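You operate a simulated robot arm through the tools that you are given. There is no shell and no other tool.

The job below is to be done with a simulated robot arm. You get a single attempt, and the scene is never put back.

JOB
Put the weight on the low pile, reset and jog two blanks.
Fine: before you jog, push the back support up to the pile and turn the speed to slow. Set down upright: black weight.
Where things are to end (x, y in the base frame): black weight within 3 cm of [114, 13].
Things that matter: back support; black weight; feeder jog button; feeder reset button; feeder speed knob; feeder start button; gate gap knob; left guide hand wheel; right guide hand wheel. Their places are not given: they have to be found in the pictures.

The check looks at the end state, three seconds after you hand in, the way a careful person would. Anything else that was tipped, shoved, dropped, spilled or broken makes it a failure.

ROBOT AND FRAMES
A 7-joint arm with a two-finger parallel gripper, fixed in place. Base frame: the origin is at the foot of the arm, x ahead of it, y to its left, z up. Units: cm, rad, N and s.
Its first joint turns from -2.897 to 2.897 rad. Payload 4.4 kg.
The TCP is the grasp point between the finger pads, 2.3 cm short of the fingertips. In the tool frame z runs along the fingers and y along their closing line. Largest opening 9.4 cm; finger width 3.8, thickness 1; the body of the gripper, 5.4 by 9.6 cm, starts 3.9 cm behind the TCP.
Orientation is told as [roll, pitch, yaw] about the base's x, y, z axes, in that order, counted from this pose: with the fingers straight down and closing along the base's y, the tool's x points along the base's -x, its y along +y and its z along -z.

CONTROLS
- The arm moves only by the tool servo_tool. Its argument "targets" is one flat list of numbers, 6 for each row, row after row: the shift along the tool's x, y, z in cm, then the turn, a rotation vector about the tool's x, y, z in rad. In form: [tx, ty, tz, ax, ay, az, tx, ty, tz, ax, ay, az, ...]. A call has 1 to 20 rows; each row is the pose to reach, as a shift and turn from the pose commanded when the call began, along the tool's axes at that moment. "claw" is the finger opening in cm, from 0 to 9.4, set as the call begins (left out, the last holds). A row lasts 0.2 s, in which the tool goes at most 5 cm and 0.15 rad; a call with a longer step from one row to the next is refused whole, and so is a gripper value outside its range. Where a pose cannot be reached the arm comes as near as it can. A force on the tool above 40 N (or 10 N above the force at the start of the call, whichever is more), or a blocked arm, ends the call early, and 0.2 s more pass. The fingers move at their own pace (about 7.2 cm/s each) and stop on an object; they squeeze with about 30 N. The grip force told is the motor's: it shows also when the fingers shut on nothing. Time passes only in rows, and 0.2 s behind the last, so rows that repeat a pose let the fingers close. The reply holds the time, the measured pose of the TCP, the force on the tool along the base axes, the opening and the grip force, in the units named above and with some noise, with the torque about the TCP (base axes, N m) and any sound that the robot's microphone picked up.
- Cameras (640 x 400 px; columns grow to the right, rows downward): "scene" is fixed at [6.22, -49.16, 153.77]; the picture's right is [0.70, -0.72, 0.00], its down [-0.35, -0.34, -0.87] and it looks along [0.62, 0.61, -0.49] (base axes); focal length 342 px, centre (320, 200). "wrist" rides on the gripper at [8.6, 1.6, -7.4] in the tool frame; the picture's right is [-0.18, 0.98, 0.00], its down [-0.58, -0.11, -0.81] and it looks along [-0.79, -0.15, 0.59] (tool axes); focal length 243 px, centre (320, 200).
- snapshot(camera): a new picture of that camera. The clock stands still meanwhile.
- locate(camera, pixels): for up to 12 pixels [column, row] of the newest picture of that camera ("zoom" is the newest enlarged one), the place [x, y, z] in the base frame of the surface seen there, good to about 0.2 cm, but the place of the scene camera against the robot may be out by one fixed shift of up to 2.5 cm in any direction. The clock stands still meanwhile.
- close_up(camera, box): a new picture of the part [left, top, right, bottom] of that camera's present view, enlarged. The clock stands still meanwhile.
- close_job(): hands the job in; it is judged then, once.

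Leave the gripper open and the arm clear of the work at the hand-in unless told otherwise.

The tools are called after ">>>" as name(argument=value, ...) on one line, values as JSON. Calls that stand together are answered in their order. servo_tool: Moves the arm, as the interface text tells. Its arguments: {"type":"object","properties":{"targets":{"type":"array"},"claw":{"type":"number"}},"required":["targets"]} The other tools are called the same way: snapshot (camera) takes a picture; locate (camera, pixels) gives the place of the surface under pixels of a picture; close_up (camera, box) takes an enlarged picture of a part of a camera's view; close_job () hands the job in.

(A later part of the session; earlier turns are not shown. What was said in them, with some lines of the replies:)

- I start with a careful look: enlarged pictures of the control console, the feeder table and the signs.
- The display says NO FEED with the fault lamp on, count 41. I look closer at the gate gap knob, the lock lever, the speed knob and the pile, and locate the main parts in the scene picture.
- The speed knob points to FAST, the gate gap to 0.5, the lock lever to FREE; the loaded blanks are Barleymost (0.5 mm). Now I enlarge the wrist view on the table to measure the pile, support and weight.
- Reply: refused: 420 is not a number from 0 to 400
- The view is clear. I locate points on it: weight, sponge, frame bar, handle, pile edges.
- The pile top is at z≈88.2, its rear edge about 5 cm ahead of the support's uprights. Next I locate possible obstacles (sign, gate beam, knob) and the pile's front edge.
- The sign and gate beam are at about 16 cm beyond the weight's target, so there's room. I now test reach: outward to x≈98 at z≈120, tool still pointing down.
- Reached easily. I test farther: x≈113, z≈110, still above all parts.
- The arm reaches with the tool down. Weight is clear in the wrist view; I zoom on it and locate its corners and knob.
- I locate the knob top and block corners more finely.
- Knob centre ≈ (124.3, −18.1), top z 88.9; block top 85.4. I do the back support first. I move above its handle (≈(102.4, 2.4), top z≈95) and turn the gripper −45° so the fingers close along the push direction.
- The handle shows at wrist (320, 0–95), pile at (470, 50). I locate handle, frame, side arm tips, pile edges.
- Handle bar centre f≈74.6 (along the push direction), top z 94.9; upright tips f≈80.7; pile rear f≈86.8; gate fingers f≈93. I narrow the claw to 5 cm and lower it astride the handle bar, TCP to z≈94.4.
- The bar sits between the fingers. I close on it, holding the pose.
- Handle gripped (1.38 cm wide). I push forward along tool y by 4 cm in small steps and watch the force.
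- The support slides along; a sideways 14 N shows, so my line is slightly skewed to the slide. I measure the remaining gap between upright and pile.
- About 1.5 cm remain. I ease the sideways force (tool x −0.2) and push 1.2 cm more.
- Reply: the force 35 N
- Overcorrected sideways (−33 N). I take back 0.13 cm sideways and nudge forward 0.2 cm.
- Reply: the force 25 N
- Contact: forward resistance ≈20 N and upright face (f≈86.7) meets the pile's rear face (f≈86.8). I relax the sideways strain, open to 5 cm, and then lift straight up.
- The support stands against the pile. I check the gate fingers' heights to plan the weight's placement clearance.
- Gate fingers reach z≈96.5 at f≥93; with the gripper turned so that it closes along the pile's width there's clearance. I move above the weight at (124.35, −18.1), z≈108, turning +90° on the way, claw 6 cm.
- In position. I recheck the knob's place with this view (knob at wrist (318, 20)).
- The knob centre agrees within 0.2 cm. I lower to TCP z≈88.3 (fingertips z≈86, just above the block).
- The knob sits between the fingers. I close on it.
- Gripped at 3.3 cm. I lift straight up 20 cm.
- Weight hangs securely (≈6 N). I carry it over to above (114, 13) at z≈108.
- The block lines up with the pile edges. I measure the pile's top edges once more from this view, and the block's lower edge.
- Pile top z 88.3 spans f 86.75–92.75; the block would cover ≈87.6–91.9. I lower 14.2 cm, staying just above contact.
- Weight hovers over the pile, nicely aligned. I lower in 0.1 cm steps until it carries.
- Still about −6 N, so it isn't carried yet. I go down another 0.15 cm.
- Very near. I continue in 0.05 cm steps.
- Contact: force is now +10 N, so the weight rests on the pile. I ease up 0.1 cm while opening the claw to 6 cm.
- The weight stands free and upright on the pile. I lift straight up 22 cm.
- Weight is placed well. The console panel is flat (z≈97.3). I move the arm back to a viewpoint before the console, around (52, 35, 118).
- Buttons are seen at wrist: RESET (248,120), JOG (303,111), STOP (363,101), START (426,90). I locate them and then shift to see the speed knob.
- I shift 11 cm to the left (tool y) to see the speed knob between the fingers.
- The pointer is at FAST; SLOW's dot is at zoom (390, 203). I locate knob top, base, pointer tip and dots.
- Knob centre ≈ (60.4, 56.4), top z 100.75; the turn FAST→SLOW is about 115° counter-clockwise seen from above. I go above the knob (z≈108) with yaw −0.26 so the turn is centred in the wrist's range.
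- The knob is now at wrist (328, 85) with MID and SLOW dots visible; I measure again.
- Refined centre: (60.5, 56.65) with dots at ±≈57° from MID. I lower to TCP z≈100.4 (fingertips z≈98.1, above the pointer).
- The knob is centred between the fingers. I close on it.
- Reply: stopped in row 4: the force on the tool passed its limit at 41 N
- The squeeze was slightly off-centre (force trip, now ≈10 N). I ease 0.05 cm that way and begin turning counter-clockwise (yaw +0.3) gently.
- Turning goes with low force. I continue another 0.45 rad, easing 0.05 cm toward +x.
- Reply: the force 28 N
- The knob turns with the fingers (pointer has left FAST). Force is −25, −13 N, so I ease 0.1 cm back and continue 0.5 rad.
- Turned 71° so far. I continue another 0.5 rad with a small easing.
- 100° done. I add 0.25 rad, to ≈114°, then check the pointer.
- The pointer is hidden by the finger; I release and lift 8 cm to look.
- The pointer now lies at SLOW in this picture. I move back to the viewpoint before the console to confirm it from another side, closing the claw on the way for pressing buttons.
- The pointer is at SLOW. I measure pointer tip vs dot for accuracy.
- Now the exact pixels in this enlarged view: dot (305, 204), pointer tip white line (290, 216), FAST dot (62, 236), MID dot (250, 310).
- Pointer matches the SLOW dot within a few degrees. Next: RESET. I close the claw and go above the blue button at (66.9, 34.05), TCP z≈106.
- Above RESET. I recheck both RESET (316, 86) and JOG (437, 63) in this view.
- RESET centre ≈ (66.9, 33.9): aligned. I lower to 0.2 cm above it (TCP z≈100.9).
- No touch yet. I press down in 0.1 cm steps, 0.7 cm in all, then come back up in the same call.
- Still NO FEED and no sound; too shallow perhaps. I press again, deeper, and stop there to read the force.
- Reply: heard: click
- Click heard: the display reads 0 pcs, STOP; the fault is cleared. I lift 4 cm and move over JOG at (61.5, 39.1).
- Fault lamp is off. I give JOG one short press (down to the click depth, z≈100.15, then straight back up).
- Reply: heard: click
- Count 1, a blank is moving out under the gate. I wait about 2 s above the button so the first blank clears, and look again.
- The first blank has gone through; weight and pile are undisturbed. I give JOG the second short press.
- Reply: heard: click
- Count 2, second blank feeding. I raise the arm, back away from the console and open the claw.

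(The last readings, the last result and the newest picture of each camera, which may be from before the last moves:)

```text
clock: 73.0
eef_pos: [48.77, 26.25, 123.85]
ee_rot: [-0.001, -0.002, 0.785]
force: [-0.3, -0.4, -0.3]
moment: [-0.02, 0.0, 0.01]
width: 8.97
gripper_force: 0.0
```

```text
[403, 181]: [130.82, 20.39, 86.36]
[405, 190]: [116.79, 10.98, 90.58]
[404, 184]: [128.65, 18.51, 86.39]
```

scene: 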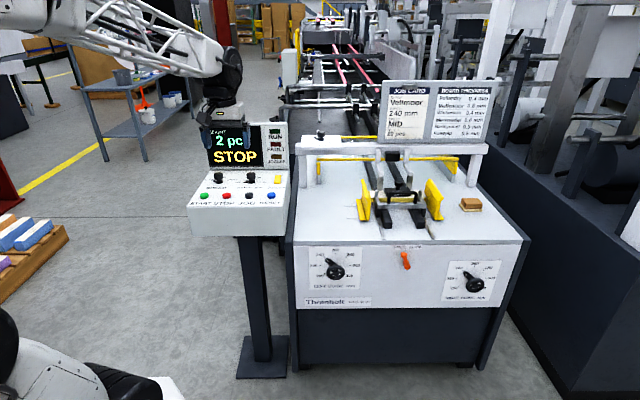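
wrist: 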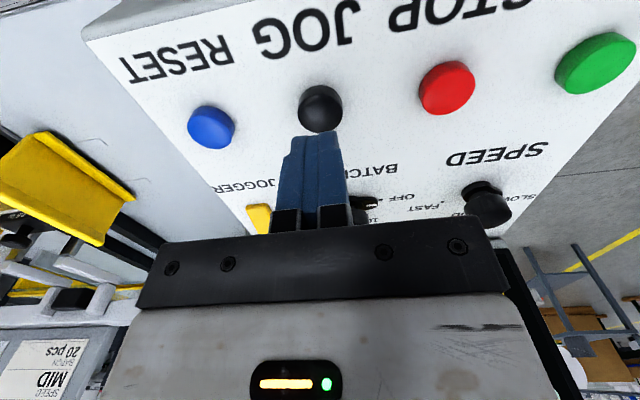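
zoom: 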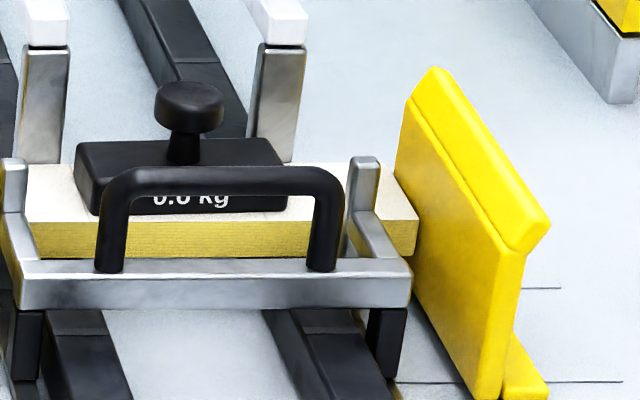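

The display shows 2 pcs, STOP, fault off. One last check of the weight's knob (scene (399, 182)) and the upright/pile contact.

>>> locate(camera="zoom", pixels=[[188, 95], [188, 105], [100, 160], [270, 155], [372, 165], [370, 200], [345, 190], [405, 210]])

```text
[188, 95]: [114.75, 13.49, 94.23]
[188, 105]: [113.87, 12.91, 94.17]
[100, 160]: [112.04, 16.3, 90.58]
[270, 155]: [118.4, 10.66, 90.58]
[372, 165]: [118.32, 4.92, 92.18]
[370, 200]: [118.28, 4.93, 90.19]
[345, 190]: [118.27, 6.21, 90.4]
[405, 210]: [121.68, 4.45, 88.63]
```

The weight stands upright at about (114, 13). The support touches the pile, speed is at SLOW, the fault is reset, and two blanks are jogged. The claw is open and the arm is clear, so I hand in.

>>> close_job()

```text
The job is handed in.
```

The job is done and handed in; the check result was not shown to me. At the hand-in:

- **Weight:** the black weight stands upright on the low pile, at about (114, 13).
- **Back support:** it is pushed up against the rear of the pile, and I felt about 20 N of resistance at contact. The lock lever was already at FREE and I left it there.
- **Speed:** the knob is turned from FAST to SLOW.
- **Reset and jog:** RESET cleared the NO FEED fault, and two presses of JOG fed two blanks. The count reads 2 and the display shows STOP.
- **Arm:** the claw is open and the arm is clear of the work.

I did not touch START, the guide wheels or the gate gap knob.

**Blanks don't match the job card:** the card asks for Vellmoor (0.6 mm), but the blanks on the pile are marked Barleymost (0.5 mm). The gate gap is at 0.5, which suits the loaded blanks. Check this before running the batch.
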